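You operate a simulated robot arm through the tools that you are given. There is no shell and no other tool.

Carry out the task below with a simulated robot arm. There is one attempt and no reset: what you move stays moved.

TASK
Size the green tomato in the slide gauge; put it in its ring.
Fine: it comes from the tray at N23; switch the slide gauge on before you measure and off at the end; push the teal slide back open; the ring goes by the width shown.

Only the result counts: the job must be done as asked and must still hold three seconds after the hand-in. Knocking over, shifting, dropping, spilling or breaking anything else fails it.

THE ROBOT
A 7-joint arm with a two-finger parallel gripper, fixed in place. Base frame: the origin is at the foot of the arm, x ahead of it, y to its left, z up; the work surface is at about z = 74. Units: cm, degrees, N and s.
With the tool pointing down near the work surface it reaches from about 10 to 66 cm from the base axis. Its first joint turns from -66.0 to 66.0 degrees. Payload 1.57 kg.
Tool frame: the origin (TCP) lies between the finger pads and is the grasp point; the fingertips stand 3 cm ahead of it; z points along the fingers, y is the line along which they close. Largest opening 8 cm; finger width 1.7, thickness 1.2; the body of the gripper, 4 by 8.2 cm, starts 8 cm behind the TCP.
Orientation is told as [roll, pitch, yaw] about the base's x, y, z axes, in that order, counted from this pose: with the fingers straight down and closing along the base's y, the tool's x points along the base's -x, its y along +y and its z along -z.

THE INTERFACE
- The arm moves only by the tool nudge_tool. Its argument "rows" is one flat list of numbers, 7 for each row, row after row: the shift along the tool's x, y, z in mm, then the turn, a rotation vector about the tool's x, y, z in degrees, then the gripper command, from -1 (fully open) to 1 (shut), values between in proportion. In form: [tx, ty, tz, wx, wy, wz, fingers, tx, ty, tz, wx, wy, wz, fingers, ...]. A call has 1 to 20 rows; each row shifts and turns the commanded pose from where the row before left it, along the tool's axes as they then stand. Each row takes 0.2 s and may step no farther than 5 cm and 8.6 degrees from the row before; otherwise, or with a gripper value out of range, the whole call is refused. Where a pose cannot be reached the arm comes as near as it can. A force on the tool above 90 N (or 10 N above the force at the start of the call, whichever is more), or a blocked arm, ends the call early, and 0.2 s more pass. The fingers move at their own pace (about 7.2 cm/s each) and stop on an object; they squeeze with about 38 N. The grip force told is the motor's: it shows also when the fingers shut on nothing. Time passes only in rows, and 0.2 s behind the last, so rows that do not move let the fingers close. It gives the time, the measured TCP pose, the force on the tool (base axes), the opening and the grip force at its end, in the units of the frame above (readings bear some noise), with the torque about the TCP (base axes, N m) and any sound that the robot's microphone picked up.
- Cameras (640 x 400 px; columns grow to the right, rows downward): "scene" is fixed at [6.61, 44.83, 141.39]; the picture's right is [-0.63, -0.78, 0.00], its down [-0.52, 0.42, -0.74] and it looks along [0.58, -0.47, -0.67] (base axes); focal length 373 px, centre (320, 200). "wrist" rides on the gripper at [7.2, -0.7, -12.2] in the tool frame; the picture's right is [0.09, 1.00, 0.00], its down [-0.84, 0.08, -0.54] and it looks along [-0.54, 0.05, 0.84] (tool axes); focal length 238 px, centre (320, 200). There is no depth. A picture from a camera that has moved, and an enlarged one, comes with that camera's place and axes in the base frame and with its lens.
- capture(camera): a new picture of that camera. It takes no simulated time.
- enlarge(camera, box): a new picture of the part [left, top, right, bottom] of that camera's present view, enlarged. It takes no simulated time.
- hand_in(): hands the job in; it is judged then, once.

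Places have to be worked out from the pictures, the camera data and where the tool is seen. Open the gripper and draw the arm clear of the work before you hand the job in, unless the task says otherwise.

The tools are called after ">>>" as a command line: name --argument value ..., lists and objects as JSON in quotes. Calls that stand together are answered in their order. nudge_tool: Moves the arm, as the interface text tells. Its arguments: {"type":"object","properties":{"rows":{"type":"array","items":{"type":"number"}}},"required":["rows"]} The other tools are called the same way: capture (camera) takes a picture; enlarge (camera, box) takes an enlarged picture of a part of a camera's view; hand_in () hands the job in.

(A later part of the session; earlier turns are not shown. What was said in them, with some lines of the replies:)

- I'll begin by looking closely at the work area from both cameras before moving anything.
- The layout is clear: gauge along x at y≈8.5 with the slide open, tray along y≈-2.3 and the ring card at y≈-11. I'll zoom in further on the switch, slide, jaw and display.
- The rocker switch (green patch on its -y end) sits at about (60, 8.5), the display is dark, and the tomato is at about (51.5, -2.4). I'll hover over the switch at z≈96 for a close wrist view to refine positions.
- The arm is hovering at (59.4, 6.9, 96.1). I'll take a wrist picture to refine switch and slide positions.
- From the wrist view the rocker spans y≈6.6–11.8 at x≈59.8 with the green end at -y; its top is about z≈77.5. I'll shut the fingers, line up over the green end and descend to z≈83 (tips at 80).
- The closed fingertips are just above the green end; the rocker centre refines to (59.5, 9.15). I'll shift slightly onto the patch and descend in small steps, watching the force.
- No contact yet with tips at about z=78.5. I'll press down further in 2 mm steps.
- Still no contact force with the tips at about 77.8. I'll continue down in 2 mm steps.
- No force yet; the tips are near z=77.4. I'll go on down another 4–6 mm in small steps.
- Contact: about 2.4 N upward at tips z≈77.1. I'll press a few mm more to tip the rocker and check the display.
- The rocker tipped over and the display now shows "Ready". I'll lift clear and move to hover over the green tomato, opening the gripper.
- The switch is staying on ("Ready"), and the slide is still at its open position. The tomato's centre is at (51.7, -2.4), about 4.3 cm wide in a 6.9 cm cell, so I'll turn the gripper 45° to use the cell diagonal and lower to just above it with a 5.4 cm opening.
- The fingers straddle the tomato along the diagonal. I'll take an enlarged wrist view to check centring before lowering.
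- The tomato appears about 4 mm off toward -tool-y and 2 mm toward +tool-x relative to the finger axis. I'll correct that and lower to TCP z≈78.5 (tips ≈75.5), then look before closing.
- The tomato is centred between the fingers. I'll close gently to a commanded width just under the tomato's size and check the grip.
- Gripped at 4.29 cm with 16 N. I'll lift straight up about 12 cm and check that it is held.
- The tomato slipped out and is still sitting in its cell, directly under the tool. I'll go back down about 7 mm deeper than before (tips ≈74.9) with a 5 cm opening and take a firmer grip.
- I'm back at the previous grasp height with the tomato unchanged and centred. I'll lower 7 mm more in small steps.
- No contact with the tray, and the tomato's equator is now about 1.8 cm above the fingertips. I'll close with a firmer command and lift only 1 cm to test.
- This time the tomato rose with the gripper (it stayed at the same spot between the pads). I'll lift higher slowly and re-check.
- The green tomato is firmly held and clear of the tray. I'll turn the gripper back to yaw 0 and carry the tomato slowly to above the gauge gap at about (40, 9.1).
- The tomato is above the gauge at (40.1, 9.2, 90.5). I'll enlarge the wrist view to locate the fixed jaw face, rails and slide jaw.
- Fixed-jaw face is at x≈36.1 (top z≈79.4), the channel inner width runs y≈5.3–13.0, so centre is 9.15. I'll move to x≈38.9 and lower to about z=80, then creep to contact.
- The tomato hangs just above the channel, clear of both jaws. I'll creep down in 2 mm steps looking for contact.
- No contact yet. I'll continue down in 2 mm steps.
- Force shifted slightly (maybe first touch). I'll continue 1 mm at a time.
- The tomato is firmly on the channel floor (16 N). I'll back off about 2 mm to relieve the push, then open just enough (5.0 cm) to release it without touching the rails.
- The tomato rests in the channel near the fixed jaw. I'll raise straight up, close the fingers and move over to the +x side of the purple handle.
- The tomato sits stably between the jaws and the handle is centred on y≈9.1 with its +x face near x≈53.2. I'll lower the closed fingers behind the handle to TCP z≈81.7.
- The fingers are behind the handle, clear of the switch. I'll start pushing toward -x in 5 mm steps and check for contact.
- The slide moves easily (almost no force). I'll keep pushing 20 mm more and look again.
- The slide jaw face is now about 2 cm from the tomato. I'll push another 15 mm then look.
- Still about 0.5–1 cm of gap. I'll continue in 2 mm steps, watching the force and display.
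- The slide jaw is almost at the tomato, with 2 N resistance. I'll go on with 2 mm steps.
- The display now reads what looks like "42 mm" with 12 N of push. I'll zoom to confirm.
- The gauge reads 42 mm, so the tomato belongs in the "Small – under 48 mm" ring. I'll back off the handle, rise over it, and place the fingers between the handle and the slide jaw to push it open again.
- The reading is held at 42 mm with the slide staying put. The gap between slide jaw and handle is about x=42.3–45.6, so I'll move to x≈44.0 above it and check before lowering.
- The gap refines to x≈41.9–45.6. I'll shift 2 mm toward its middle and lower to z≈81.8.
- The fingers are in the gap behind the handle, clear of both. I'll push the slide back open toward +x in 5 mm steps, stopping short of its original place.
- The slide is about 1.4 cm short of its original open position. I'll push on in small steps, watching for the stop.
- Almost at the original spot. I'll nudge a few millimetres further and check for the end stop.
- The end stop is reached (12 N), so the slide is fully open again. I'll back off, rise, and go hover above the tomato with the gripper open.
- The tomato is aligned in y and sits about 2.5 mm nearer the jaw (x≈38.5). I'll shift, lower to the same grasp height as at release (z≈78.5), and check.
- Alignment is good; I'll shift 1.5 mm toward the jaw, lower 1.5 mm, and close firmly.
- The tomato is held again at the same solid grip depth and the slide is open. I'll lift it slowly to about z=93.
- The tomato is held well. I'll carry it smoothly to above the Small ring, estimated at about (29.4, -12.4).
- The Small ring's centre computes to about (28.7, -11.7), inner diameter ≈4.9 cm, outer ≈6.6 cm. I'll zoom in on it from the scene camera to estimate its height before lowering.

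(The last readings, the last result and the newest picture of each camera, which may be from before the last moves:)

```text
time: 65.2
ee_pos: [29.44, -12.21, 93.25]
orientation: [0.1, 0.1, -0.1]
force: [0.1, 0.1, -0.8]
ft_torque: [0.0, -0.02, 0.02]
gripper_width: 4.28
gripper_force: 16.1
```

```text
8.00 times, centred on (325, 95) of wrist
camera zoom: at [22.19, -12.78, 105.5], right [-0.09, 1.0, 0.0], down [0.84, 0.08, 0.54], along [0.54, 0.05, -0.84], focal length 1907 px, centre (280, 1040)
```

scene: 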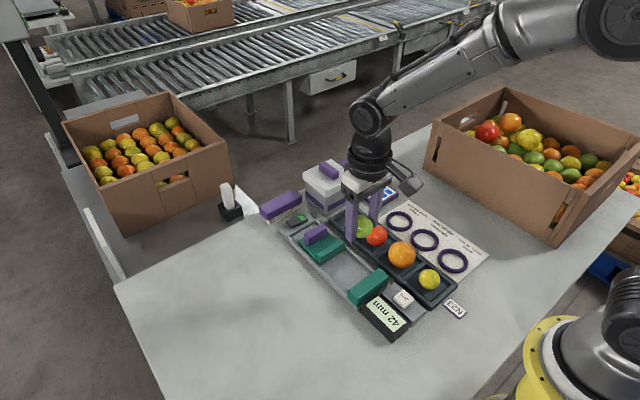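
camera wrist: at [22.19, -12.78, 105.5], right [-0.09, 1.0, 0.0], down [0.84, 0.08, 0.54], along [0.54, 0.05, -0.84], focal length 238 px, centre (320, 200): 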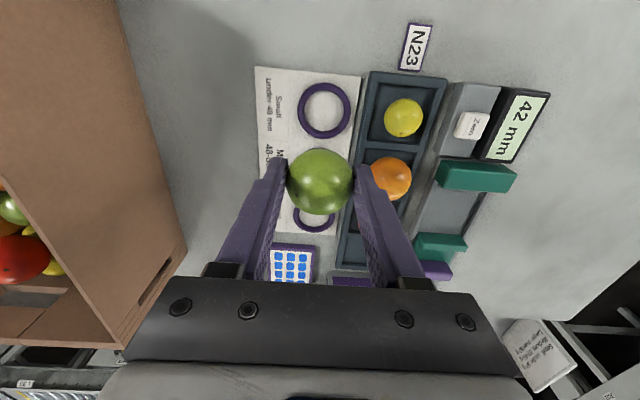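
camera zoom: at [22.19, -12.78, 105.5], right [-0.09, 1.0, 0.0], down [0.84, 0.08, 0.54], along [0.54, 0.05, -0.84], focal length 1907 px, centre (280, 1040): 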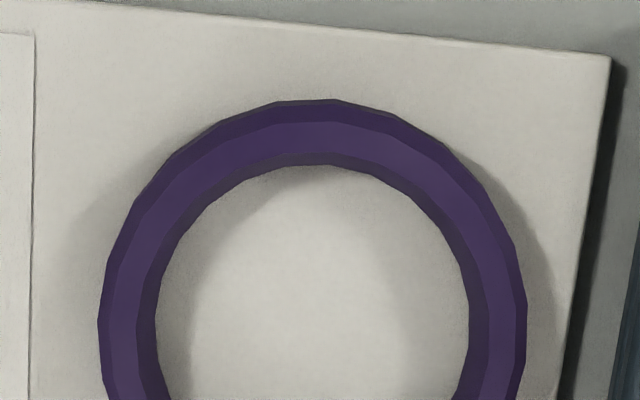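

The ring is a rounded tube about 0.85 cm high (top ≈75.0), so the fingertips must stay just above it. I'll shift (+6.1, +4.6 mm tool x/y) to centre over it and lower to z≈84 for another check.

>>> nudge_tool --rows '[3, 2.3, 0, 0, 0, 0, 0.6, 3.1, 2.3, 5, 0, 0, 0, 0.6, 0, 0, 15, 0, 0, 0, 0.6, 0, 0, 18, 0, 0, 0, 0.6, 0, 0, 18, 0, 0, 0, 0.6, 0, 0, 15, 0, 0, 0, 0.6, 0, 0, 12, 0, 0, 0, 0.6, 0, 0, 7, 0, 0, 0, 0.6, 0, 0, 2, 0, 0, 0, 0.6, 0, 0, 0, 0, 0, 0, 0.6]'

>>> enlarge --camera "wrist" --box '[240, 70, 400, 230]'

>>> enlarge --camera "scene" --box '[410, 210, 510, 300]'

```text
time: 67.4
ee_pos: [28.79, -11.77, 84.01]
orientation: [0.0, -0.1, 0.0]
force: [-0.8, -1.0, 0.3]
ft_torque: [0.02, 0.0, 0.0]
gripper_width: 4.28
gripper_force: 15.7
```

```text
2.50 times, centred on (320, 150) of wrist
camera zoom: at [21.56, -12.34, 96.31], right [-0.09, 1.0, 0.0], down [0.84, 0.08, 0.54], along [0.54, 0.05, -0.84], focal length 596 px, centre (320, 325)
```

zoom: 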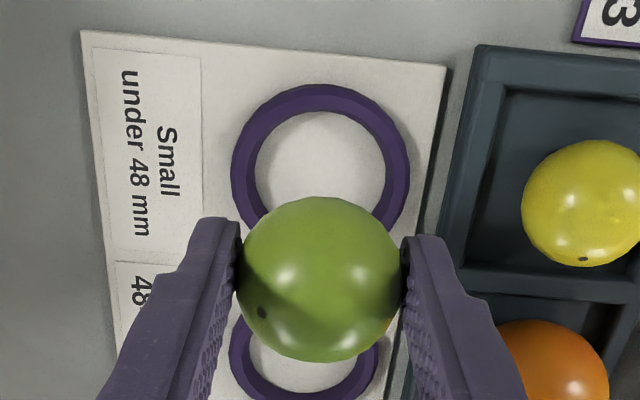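

```text
4.44 times, centred on (460, 255) of scene
camera zoom: at [6.62, 44.83, 141.39], right [-0.63, -0.78, 0.0], down [-0.52, 0.42, -0.74], along [0.58, -0.47, -0.67], focal length 1658 px, centre (-302, -44)
```

zoom: 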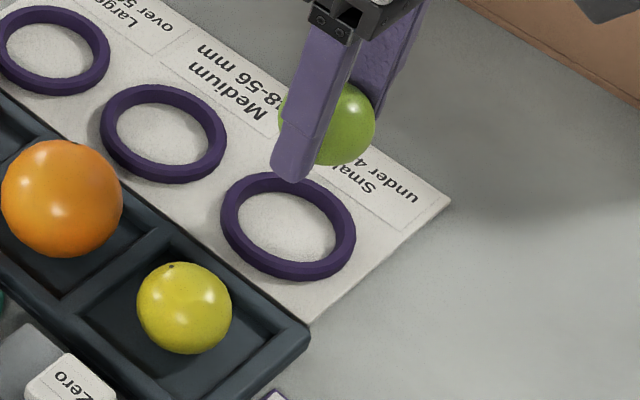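

Ring and tool are centred within about 1 mm. I'll lower to z≈78.6 (tips ≈75.6, just above the ring) and check.

>>> nudge_tool --rows '[1, 0, 10, 0, 0, 0, 0.6, 0, 0, 14, 0, 0, 0, 0.6, 0, 0, 12, 0, 0, 0, 0.6, 0, 0, 9, 0, 0, 0, 0.6, 0, 0, 6, 0, 0, 0, 0.6, 0, 0, 3, 0, 0, 0, 0.6, 0, 0, 0, 0, 0, 0, 0.6]'

>>> enlarge --camera "wrist" --box '[240, 70, 400, 230]'

>>> enlarge --camera "scene" --box '[420, 220, 490, 290]'

```text
time: 69.0
ee_pos: [28.71, -11.78, 78.61]
orientation: [0.0, -0.1, -0.1]
force: [0.5, -0.1, -0.1]
ft_torque: [-0.02, 0.0, -0.02]
gripper_width: 4.3
gripper_force: 15.7
```

```text
2.50 times, centred on (320, 150) of wrist
camera zoom: at [21.43, -12.33, 90.87], right [-0.09, 1.0, 0.0], down [0.84, 0.08, 0.54], along [0.54, 0.05, -0.84], focal length 596 px, centre (320, 325)
```

zoom: 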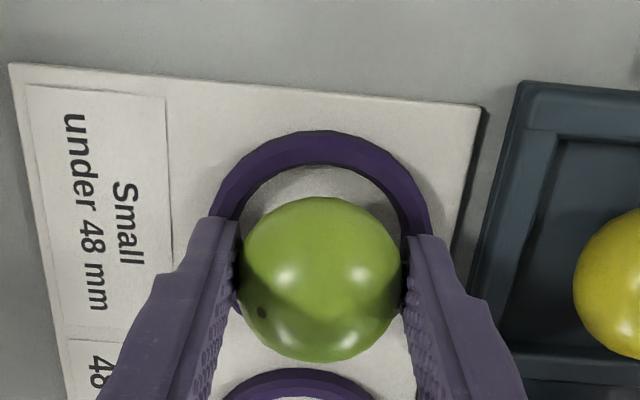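

```text
5.71 times, centred on (455, 255) of scene
camera zoom: at [6.62, 44.83, 141.39], right [-0.63, -0.78, 0.0], down [-0.52, 0.42, -0.74], along [0.58, -0.47, -0.67], focal length 2131 px, centre (-451, -114)
```

zoom: 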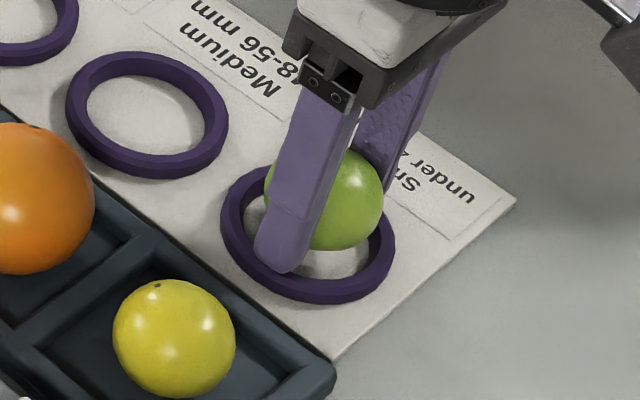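

The tomato hangs in the ring's mouth with the tips just above the tube; the wrist view suggests the tool is ~2 mm too close to the base. I'll take close-ups from both cameras to verify the centring.

>>> enlarge --camera "scene" --box '[440, 235, 476, 277]'

>>> enlarge --camera "wrist" --box '[280, 100, 360, 220]'

```text
9.52 times, centred on (458, 256) of scene
camera zoom: at [6.62, 44.83, 141.39], right [-0.63, -0.78, 0.0], down [-0.52, 0.42, -0.74], along [0.58, -0.47, -0.67], focal length 3552 px, centre (-994, -333)
```

zoom: 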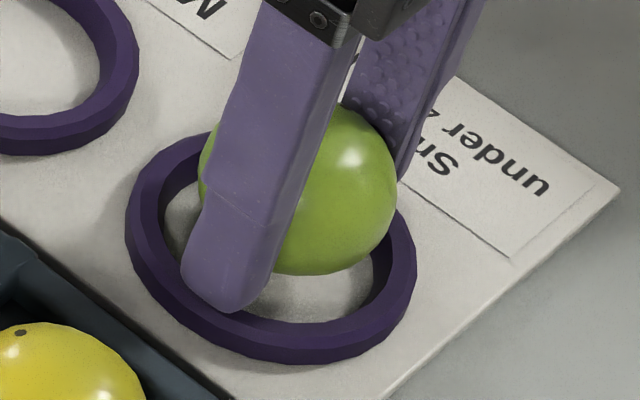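

```text
3.33 times, centred on (320, 160) of wrist
camera zoom: at [21.43, -12.33, 90.87], right [-0.09, 1.0, 0.0], down [0.84, 0.08, 0.54], along [0.54, 0.05, -0.84], focal length 794 px, centre (320, 333)
```

zoom: 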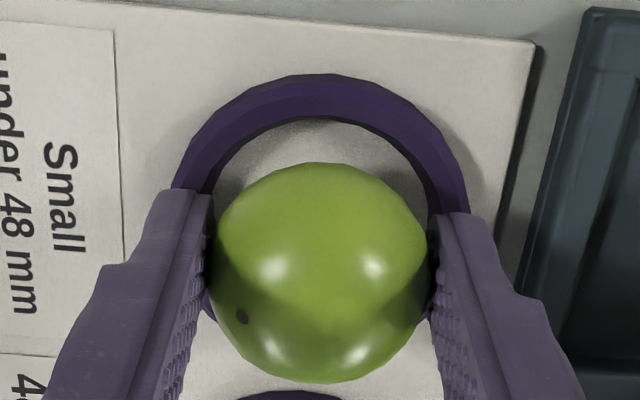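

Scene rays place the tomato within ~2 mm of vertically above the ring's centre, so it is well centred. I'll shift 1 mm toward +x, lower 3 mm more (tips just above the tube), and check for contact.

>>> nudge_tool --rows '[-1, 0, 1, 0, 0, 0, 0.6, 0, 0, 1, 0, 0, 0, 0.6, 0, 0, 1, 0, 0, 0, 0.6, 0, 0, 0, 0, 0, 0, 0.6]'

>>> enlarge --camera "scene" --box '[440, 235, 476, 277]'

```text
time: 70.0
ee_pos: [28.76, -11.74, 78.41]
orientation: [0.0, 0.0, -0.1]
force: [-1.0, -0.8, -1.0]
ft_torque: [-0.01, -0.01, 0.0]
gripper_width: 4.25
gripper_force: 16.1
```

```text
9.52 times, centred on (458, 256) of scene
camera zoom: at [6.62, 44.83, 141.39], right [-0.63, -0.78, 0.0], down [-0.52, 0.42, -0.74], along [0.58, -0.47, -0.67], focal length 3552 px, centre (-994, -333)
```

zoom: 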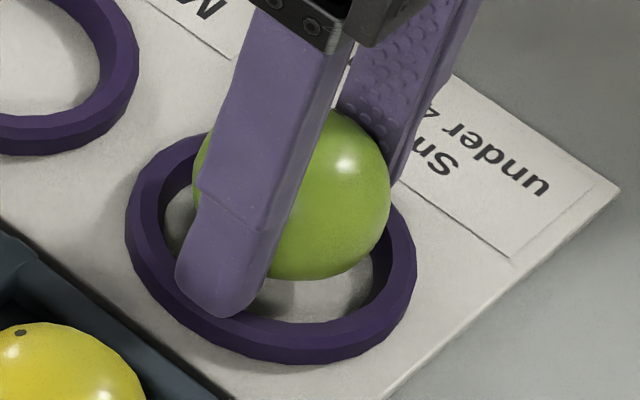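

No contact yet. One more millimetre down, then I'll begin a gradual release.

>>> nudge_tool --rows '[0, 0, 1, 0, 0, 0, 0.6, 0, 0, 0.5, 0, 0, 0, 0.6, 0, 0, 0, 0, 0, 0, 0.6]'

```text
time: 70.8
ee_pos: [28.81, -11.82, 78.26]
orientation: [0.0, 0.0, 0.0]
force: [-15.0, 3.7, 48.1]
ft_torque: [1.16, 0.48, 0.15]
gripper_width: 4.29
gripper_force: 15.9
```

Strong contact (48 N) on the +y fingertip — it's on the ring's tube. I'll back up 2 mm at once and inspect.

>>> nudge_tool --rows '[0, 0, -1.5, 0, 0, 0, 0.6, 0, 0, -1, 0, 0, 0, 0.6, 0, 0, 0, 0, 0, 0, 0.6]'

>>> enlarge --camera "scene" --box '[440, 235, 476, 277]'

>>> enlarge --camera "wrist" --box '[240, 70, 400, 230]'

```text
time: 71.6
ee_pos: [28.67, -11.67, 78.38]
orientation: [0.1, 0.0, -0.1]
force: [0.5, -0.9, -0.8]
ft_torque: [0.0, -0.05, 0.02]
gripper_width: 4.27
gripper_force: 15.8
```

```text
9.52 times, centred on (458, 256) of scene
camera zoom: at [6.62, 44.83, 141.39], right [-0.63, -0.78, 0.0], down [-0.52, 0.42, -0.74], along [0.58, -0.47, -0.67], focal length 3552 px, centre (-994, -333)
```

zoom: 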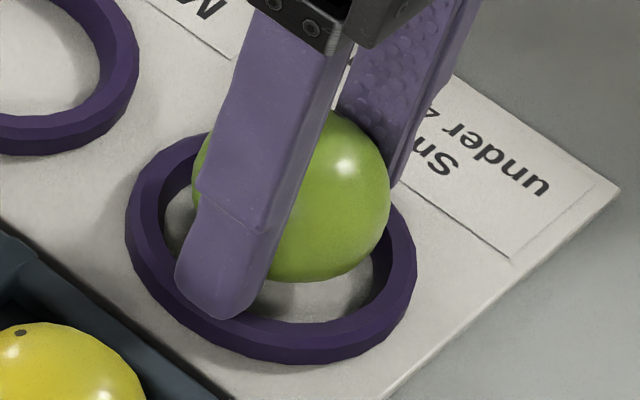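

```text
2.50 times, centred on (320, 150) of wrist
camera zoom: at [21.5, -12.28, 90.61], right [-0.09, 1.0, 0.0], down [0.84, 0.08, 0.54], along [0.54, 0.05, -0.84], focal length 596 px, centre (320, 325)
```

zoom: 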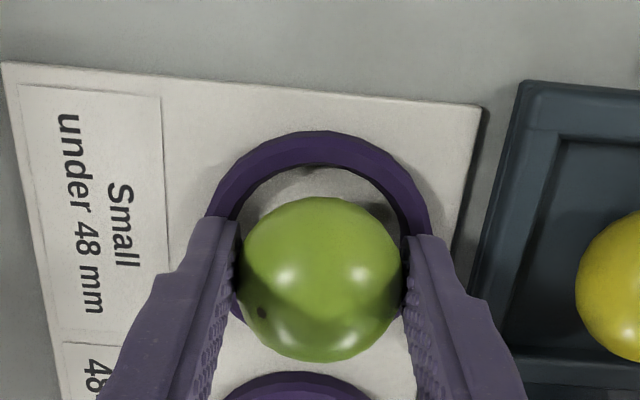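

The ring hasn't moved and the force is back to zero, with the tips just above the tube. I'll release very gradually so the tomato slides down gently the last few millimetres.

>>> nudge_tool --rows '[0, 0, 0, 0, 0, 0, 0, 0, 0, 0, 0, 0, 0, -0.04, 0, 0, 0, 0, 0, 0, -0.055, 0, 0, 0, 0, 0, 0, -0.06, 0, 0, 0, 0, 0, 0, -0.065, 0, 0, 0, 0, 0, 0, -0.07, 0, 0, 0, 0, 0, 0, -0.075, 0, 0, 0, 0, 0, 0, -0.08, 0, 0, 0, 0, 0, 0, -0.085, 0, 0, 0, 0, 0, 0, -0.09, 0, 0, 0, 0, 0, 0, -0.1, 0, 0, 0, 0, 0, 0, -0.1]'

>>> enlarge --camera "scene" --box '[440, 235, 476, 277]'

>>> enlarge --camera "wrist" --box '[240, 70, 400, 230]'

```text
time: 74.2
ee_pos: [28.74, -11.8, 78.44]
orientation: [0.0, 0.0, -0.1]
force: [0.2, -0.4, -0.9]
ft_torque: [-0.04, 0.01, 0.0]
gripper_width: 4.4
gripper_force: 0.1
```

```text
9.52 times, centred on (458, 256) of scene
camera zoom: at [6.61, 44.83, 141.39], right [-0.63, -0.78, 0.0], down [-0.52, 0.42, -0.74], along [0.58, -0.47, -0.67], focal length 3552 px, centre (-994, -333)
```

zoom: 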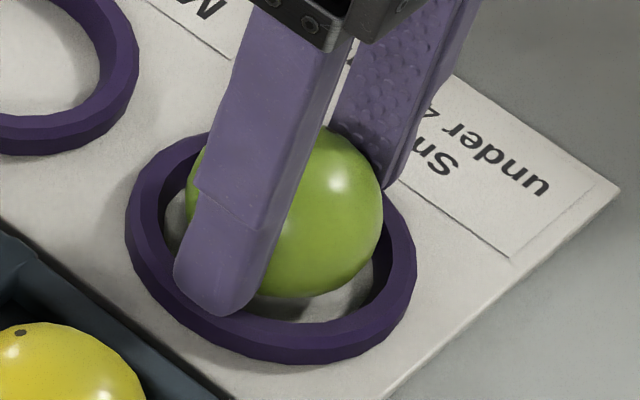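

```text
2.50 times, centred on (320, 150) of wrist
camera zoom: at [21.53, -12.31, 90.71], right [-0.09, 1.0, 0.0], down [0.84, 0.08, 0.54], along [0.54, 0.05, -0.84], focal length 596 px, centre (320, 325)
```

zoom: 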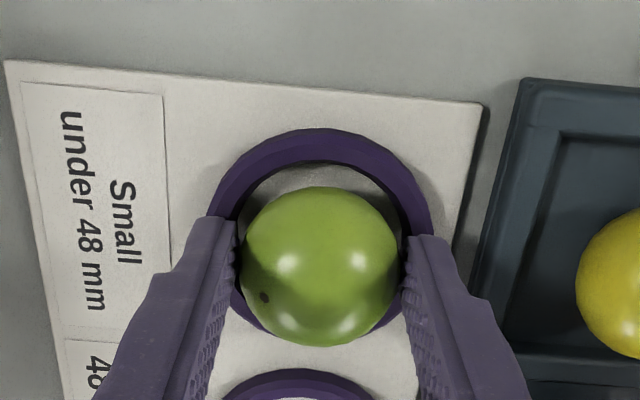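

The tomato has settled onto the card inside the Small ring. I'll open wider and raise straight up.

>>> nudge_tool --rows '[0, 0, 0, 0, 0, 0, -0.15, 0, 0, 0, 0, 0, 0, -0.25, 0, 0, -5, 0, 0, 0, -0.3, 0, 0, -15, 0, 0, 0, -0.3, 0, 0, -30, 0, 0, 0, -0.3, 0, 0, -40, 0, 0, 0, -0.3, 0, 0, -40, 0, 0, 0, -0.3, 0, 0, -30, 0, 0, 0, -0.3, 0, 0, 0, 0, 0, 0, -0.3]'

>>> enlarge --camera "scene" --box '[430, 230, 490, 290]'

>>> capture --camera "scene"

>>> enlarge --camera "wrist" --box '[240, 30, 400, 190]'

```text
time: 76.2
ee_pos: [28.92, -11.8, 94.39]
orientation: [0.1, 0.0, -0.2]
force: [-0.5, 0.3, -0.2]
ft_torque: [-0.04, 0.04, 0.01]
gripper_width: 5.18
gripper_force: 0.0
```

```text
6.67 times, centred on (460, 260) of scene
camera zoom: at [6.61, 44.83, 141.39], right [-0.63, -0.78, 0.0], down [-0.52, 0.42, -0.74], along [0.58, -0.47, -0.67], focal length 2486 px, centre (-613, -200)
```

zoom: 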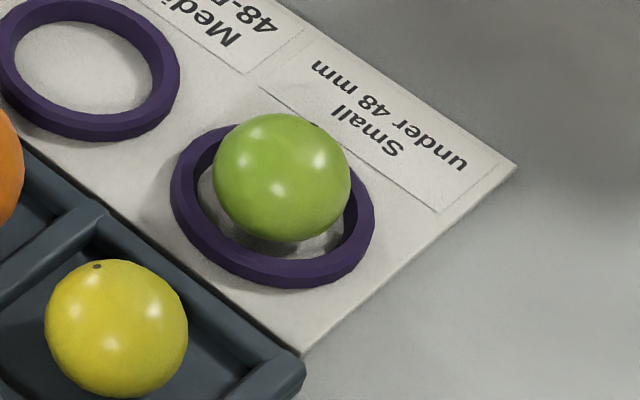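

```text
taken
```

scene: 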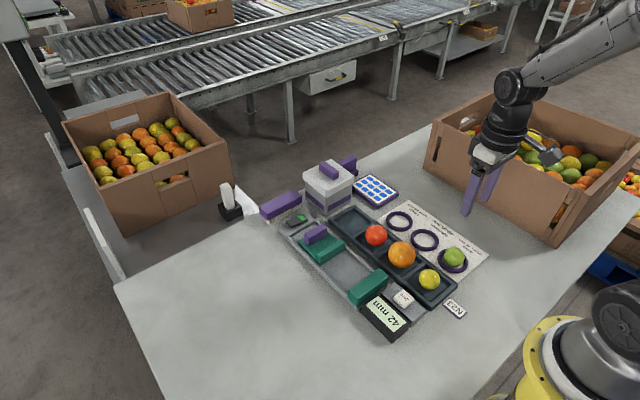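

```text
2.50 times, centred on (320, 110) of wrist
camera zoom: at [21.58, -12.41, 106.72], right [-0.09, 1.0, 0.0], down [0.84, 0.08, 0.54], along [0.54, 0.05, -0.84], focal length 596 px, centre (320, 425)
```

zoom: 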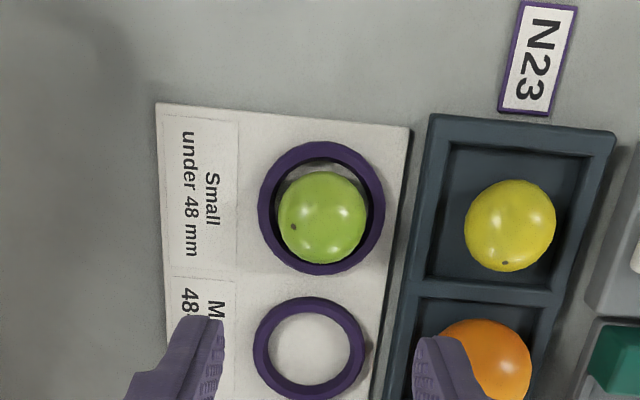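

The green tomato sits inside the Small ring, everything else undisturbed and the slide open. Now I'll close the fingers and travel high to above the raised +y end of the rocker to switch the gauge off.

>>> nudge_tool --rows '[-12, 9, 0, 0, 0, 0, 0, -25, 18.5, 0, 0, 0, 0, 1, -25, 18.5, 0, 0, 0, 0, 1, -25, 18.5, 0, 0, 0, 0, 1, -25, 18.5, 0, 0, 0, 0, 1, -25, 18.5, 0, 0, 0, 0, 1, -25, 18.5, 0, 0, 0, 0, 1, -25, 18.5, 0, 0, 0, 0, 1, -25, 18.5, 0, 0, 0, 0, 1, -25, 18.5, 0, 0, 0, 0, 1, -25, 18.5, 0, 0, 0, 0, 1, -25, 18.5, 0, 0, 0, 0, 1, -19, 14.5, 0, 0, 0, 0, 1, 0, 0, 0, 0, 0, 0, 1]'

>>> enlarge --camera "wrist" --box '[240, 40, 400, 200]'

>>> enlarge --camera "scene" --box '[270, 170, 350, 245]'

```text
time: 79.2
ee_pos: [59.38, 10.95, 94.33]
orientation: [0.0, 0.0, -0.2]
force: [-0.5, -0.6, 0.9]
ft_torque: [-0.03, 0.0, 0.02]
gripper_width: 0.01
gripper_force: 21.5
```

```text
2.50 times, centred on (320, 120) of wrist
camera zoom: at [52.18, 10.38, 106.62], right [-0.09, 1.0, 0.0], down [0.84, 0.08, 0.54], along [0.54, 0.05, -0.84], focal length 596 px, centre (320, 400)
```

zoom: 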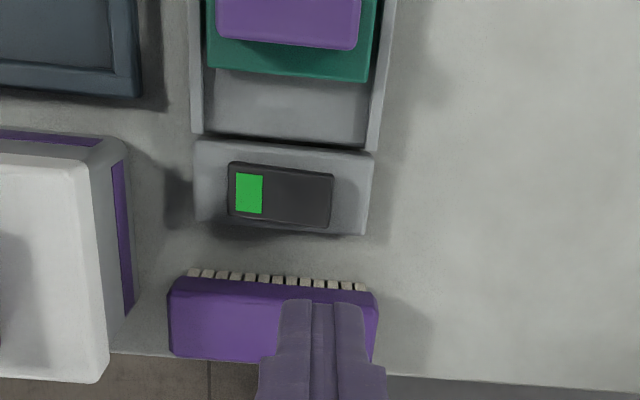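

```text
5.33 times, centred on (310, 208) of scene
camera zoom: at [6.61, 44.83, 141.39], right [-0.63, -0.78, 0.0], down [-0.52, 0.42, -0.74], along [0.58, -0.47, -0.67], focal length 1989 px, centre (373, 160)
```

zoom: 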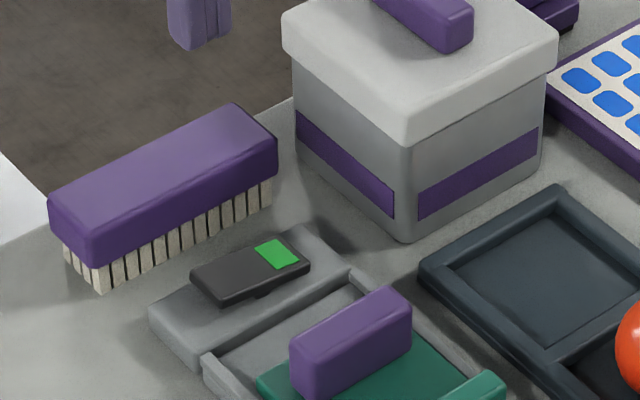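

The tool is lined up over the rocker's raised +y end (about 5 mm inside its tip). I'll shift 2 mm inward and descend to about z=81.3.

>>> nudge_tool --rows '[0, -2, 20, 0, 0, 0, 1, 0, 0, 30, 0, 0, 0, 1, 0, 0, 30, 0, 0, 0, 1, 0, 0, 25, 0, 0, 0, 1, 0, 0, 15, 0, 0, 0, 1, 0, 0, 10, 0, 0, 0, 1, 0, 0, 0, 0, 0, 0, 1]'

>>> enlarge --camera "scene" --box '[270, 170, 350, 245]'

```text
time: 80.8
ee_pos: [59.4, 10.66, 81.4]
orientation: [0.0, 0.0, -0.1]
force: [-0.3, 0.5, -0.1]
ft_torque: [0.0, -0.01, 0.0]
gripper_width: 0.01
gripper_force: 21.0
```

```text
5.33 times, centred on (310, 208) of scene
camera zoom: at [6.61, 44.83, 141.39], right [-0.63, -0.78, 0.0], down [-0.52, 0.42, -0.74], along [0.58, -0.47, -0.67], focal length 1989 px, centre (373, 160)
```

zoom: 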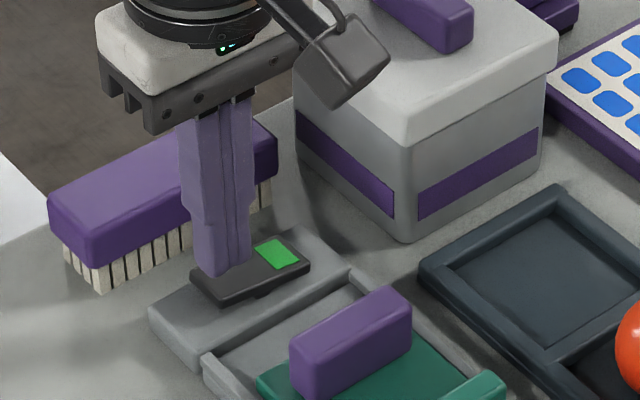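

The tips are just above the raised end. I'll creep down in 2 mm steps as before.

>>> nudge_tool --rows '[0, 0, 2, 0, 0, 0, 1, 0, 0, 2, 0, 0, 0, 1, 0, 0, 2, 0, 0, 0, 1, 0, 0, 2, 0, 0, 0, 1, 0, 0, 0, 0, 0, 0, 1]'

>>> nudge_tool --rows '[0, 0, 2, 0, 0, 0, 1, 0, 0, 2, 0, 0, 0, 1, 0, 0, 0, 0, 0, 0, 1]'

>>> enlarge --camera "scene" --box '[270, 170, 350, 245]'

>>> enlarge --camera "scene" --box '[340, 260, 436, 345]'

```text
time: 82.0
ee_pos: [59.45, 10.64, 80.6]
orientation: [0.1, -0.2, -0.1]
force: [-0.5, -0.8, -0.1]
ft_torque: [0.0, 0.04, -0.01]
gripper_width: 0.0
gripper_force: 22.0
```

```text
time: 82.8
ee_pos: [59.35, 10.73, 80.24]
orientation: [0.0, -0.1, -0.1]
force: [-0.1, 0.1, -0.7]
ft_torque: [0.03, -0.01, 0.02]
gripper_width: 0.02
gripper_force: 21.3
```

```text
5.33 times, centred on (310, 208) of scene
camera zoom: at [6.61, 44.83, 141.39], right [-0.63, -0.78, 0.0], down [-0.52, 0.42, -0.74], along [0.58, -0.47, -0.67], focal length 1989 px, centre (373, 160)
```

zoom: 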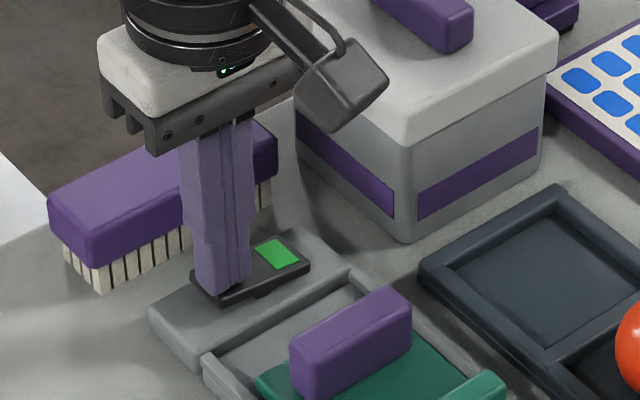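

```text
4.71 times, centred on (388, 302) of scene
camera zoom: at [6.61, 44.83, 141.39], right [-0.63, -0.78, 0.0], down [-0.52, 0.42, -0.74], along [0.58, -0.47, -0.67], focal length 1755 px, centre (0, -282)
```

zoom: 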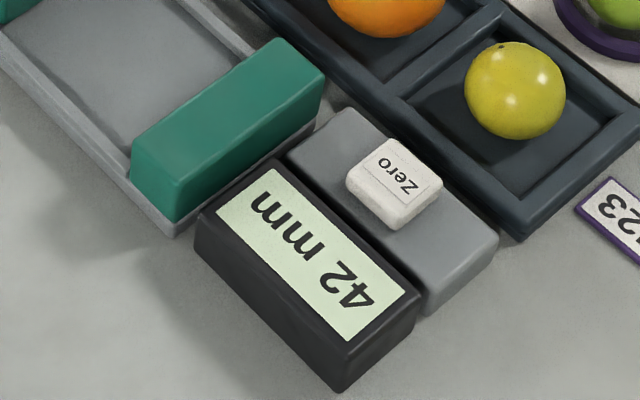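

Not yet pressed (still on, no force). I'll continue down 2 mm at a time.

>>> nudge_tool --rows '[0, 0, 2, 0, 0, 0, 1, 0, 0, 1.5, 0, 0, 0, 1, 0, 0, 0, 0, 0, 0, 1]'

>>> enlarge --camera "scene" --box '[270, 170, 350, 245]'

>>> enlarge --camera "scene" --box '[340, 260, 436, 345]'

```text
time: 83.6
ee_pos: [59.43, 10.79, 79.81]
orientation: [-0.1, 0.0, -0.1]
force: [-0.4, 1.0, 1.0]
ft_torque: [0.05, 0.0, -0.01]
gripper_width: 0.01
gripper_force: 21.0
```

```text
5.33 times, centred on (310, 208) of scene
camera zoom: at [6.61, 44.83, 141.39], right [-0.63, -0.78, 0.0], down [-0.52, 0.42, -0.74], along [0.58, -0.47, -0.67], focal length 1989 px, centre (373, 160)
```

zoom: 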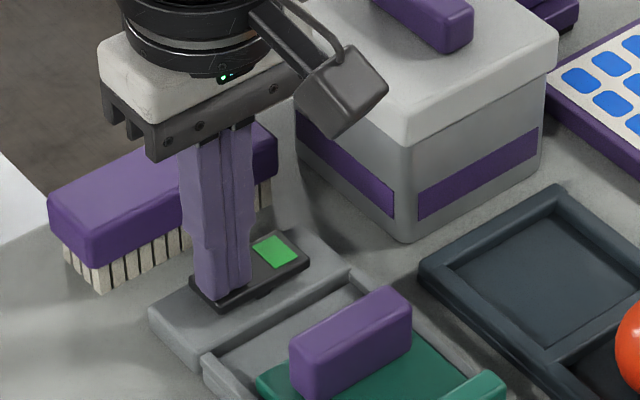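

```text
4.71 times, centred on (388, 302) of scene
camera zoom: at [6.61, 44.83, 141.39], right [-0.63, -0.78, 0.0], down [-0.52, 0.42, -0.74], along [0.58, -0.47, -0.67], focal length 1755 px, centre (0, -282)
```

zoom: 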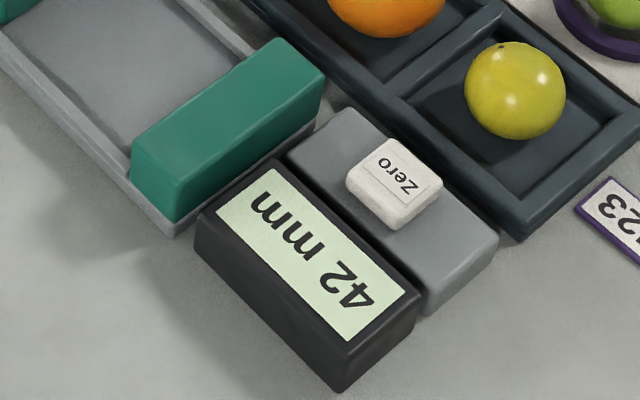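

Contact has begun (rocker tilting, ~1–2 N) but the display is still lit. I'll press another 2–3 mm.

>>> nudge_tool --rows '[0, 0, 1.5, 0, 0, 0, 1, 0, 0, 1, 0, 0, 0, 1, 0, 0, 0, 0, 0, 0, 1]'

>>> enlarge --camera "scene" --box '[270, 170, 350, 245]'

>>> enlarge --camera "scene" --box '[340, 260, 436, 345]'

```text
time: 84.4
ee_pos: [59.52, 10.6, 79.78]
orientation: [0.0, -0.1, 0.0]
force: [-8.4, -0.5, 12.4]
ft_torque: [-0.2, 0.27, -0.06]
gripper_width: 0.0
gripper_force: 21.1
```

```text
5.33 times, centred on (310, 208) of scene
camera zoom: at [6.57, 44.82, 141.39], right [-0.63, -0.78, 0.0], down [-0.52, 0.42, -0.74], along [0.58, -0.47, -0.67], focal length 1989 px, centre (373, 160)
```

zoom: 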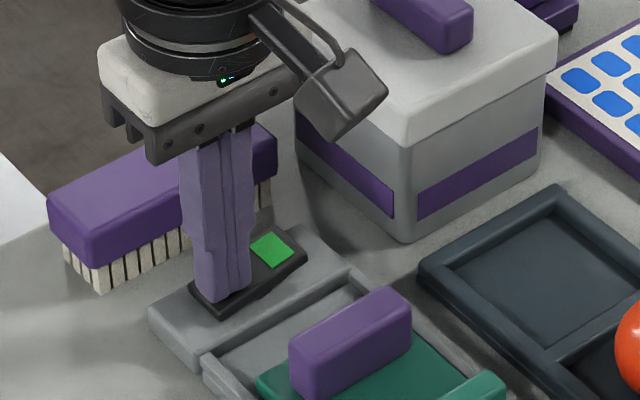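

```text
4.71 times, centred on (388, 302) of scene
camera zoom: at [6.57, 44.82, 141.39], right [-0.63, -0.78, 0.0], down [-0.52, 0.42, -0.74], along [0.58, -0.47, -0.67], focal length 1755 px, centre (0, -282)
```

zoom: 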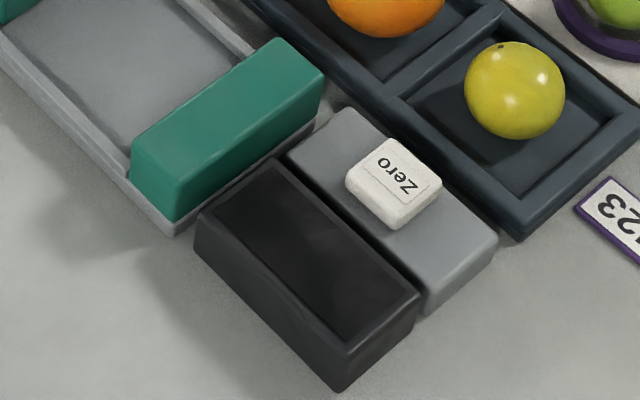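

The display is dark – the gauge is off. I'll lift straight up, open the gripper and draw the arm clear, near its starting pose.

>>> nudge_tool --rows '[0, 0, -10, 0, 0, 0, 1, 0, 0, -30, 0, 0, 0, 1, 0, 0, -40, 0, 0, 0, 1, 0, 0, -40, 0, 0, 0, 1, 0, 0, -40, 0, 0, 0, 1, 0, 0, -40, 0, 0, 0, 1, 0, 0, -40, 0, 0, 0, -1, 25, -28, -20, 0, 0, 0, -1, 25, -28, -20, 0, 0, 0, -1, 25, -28, -10, 0, 0, 0, -1, 25, -28, 0, 0, 0, 0, -1, 25, -28, 0, 0, 0, 0, -1, 0, 0, 0, 0, 0, 0, -1, 0, 0, 0, 0, 0, 0, -1]'

>>> capture --camera "scene"

>>> enlarge --camera "scene" --box '[260, 180, 500, 350]'

>>> enlarge --camera "scene" --box '[430, 230, 490, 290]'

>>> capture --camera "wrist"

```text
time: 87.4
ee_pos: [46.85, -3.25, 108.55]
orientation: [0.0, 0.0, -0.2]
force: [0.5, 0.1, -0.3]
ft_torque: [0.02, 0.02, 0.02]
gripper_width: 7.99
gripper_force: 0.1
```

```text
taken
```

scene: 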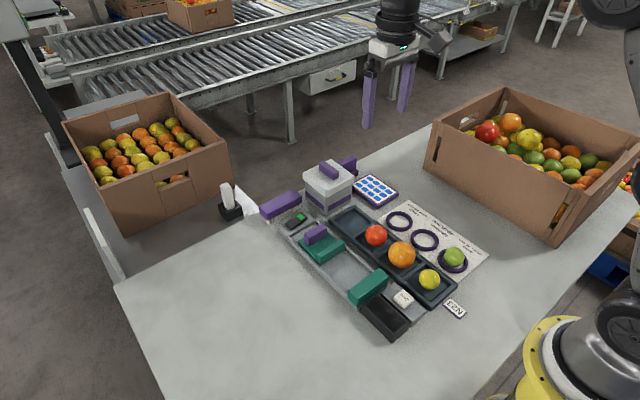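

```text
2.35 times, centred on (380, 265) of scene
camera zoom: at [6.61, 44.83, 141.39], right [-0.63, -0.78, 0.0], down [-0.52, 0.42, -0.74], along [0.58, -0.47, -0.67], focal length 878 px, centre (179, 47)
```

zoom: 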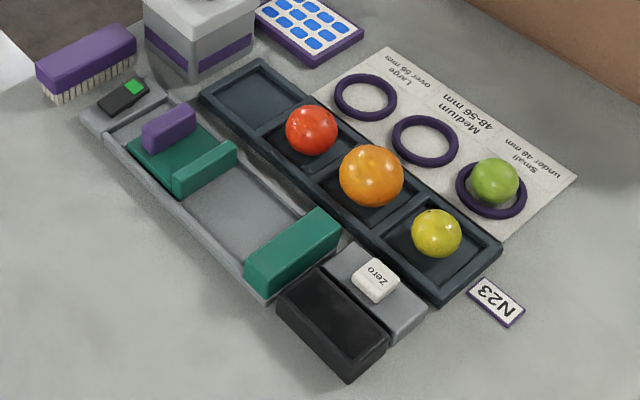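

```text
6.67 times, centred on (460, 260) of scene
camera zoom: at [6.61, 44.83, 141.39], right [-0.63, -0.78, 0.0], down [-0.52, 0.42, -0.74], along [0.58, -0.47, -0.67], focal length 2486 px, centre (-613, -200)
```

zoom: 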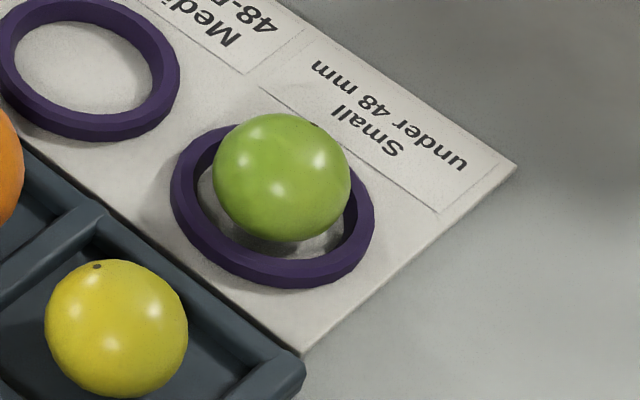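

```text
taken
camera wrist: at [39.64, -3.87, 120.89], right [-0.09, 1.0, 0.0], down [0.84, 0.08, 0.54], along [0.54, 0.05, -0.84], focal length 238 px, centre (320, 200)
```

wrist: 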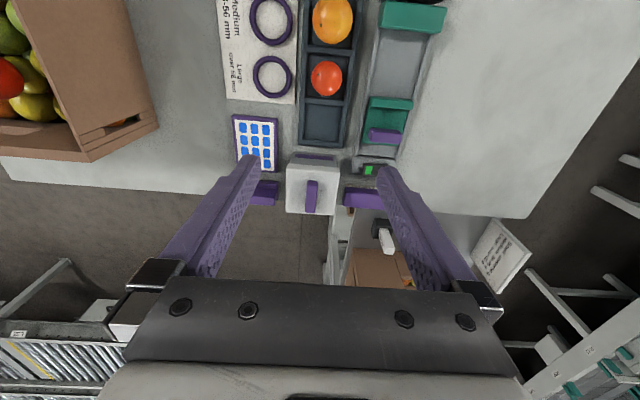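

All is as asked: the tomato rests in the Small ring (42 mm shown), the slide is back at its open stop, the display is dark with the switch off, and the arm is clear with the gripper open. I'm handing the job in.

>>> hand_in

```text
The job is handed in.
```

The green tomato from the tray at N23 measured 42 mm on the slide gauge. It is now in the Small ring (under 48 mm).

- **Gauge:** I switched it on before measuring and off at the end. The display is dark.
- **Slide:** The teal slide is pushed back open, against its stop.
- **Arm:** It is clear of the work with the gripper open.

Two things went less than cleanly:

- **First lift:** The tomato slipped out of the first grip and dropped back into its tray cell. The second grip held.
- **Ring contact:** One fingertip pressed on the Small ring with about 48 N while I was lowering the tomato. I backed off at once. The pictures show the ring did not move.

The tomato was still resting in the ring in the last picture before I handed the job in. I have no result from the judging yet.
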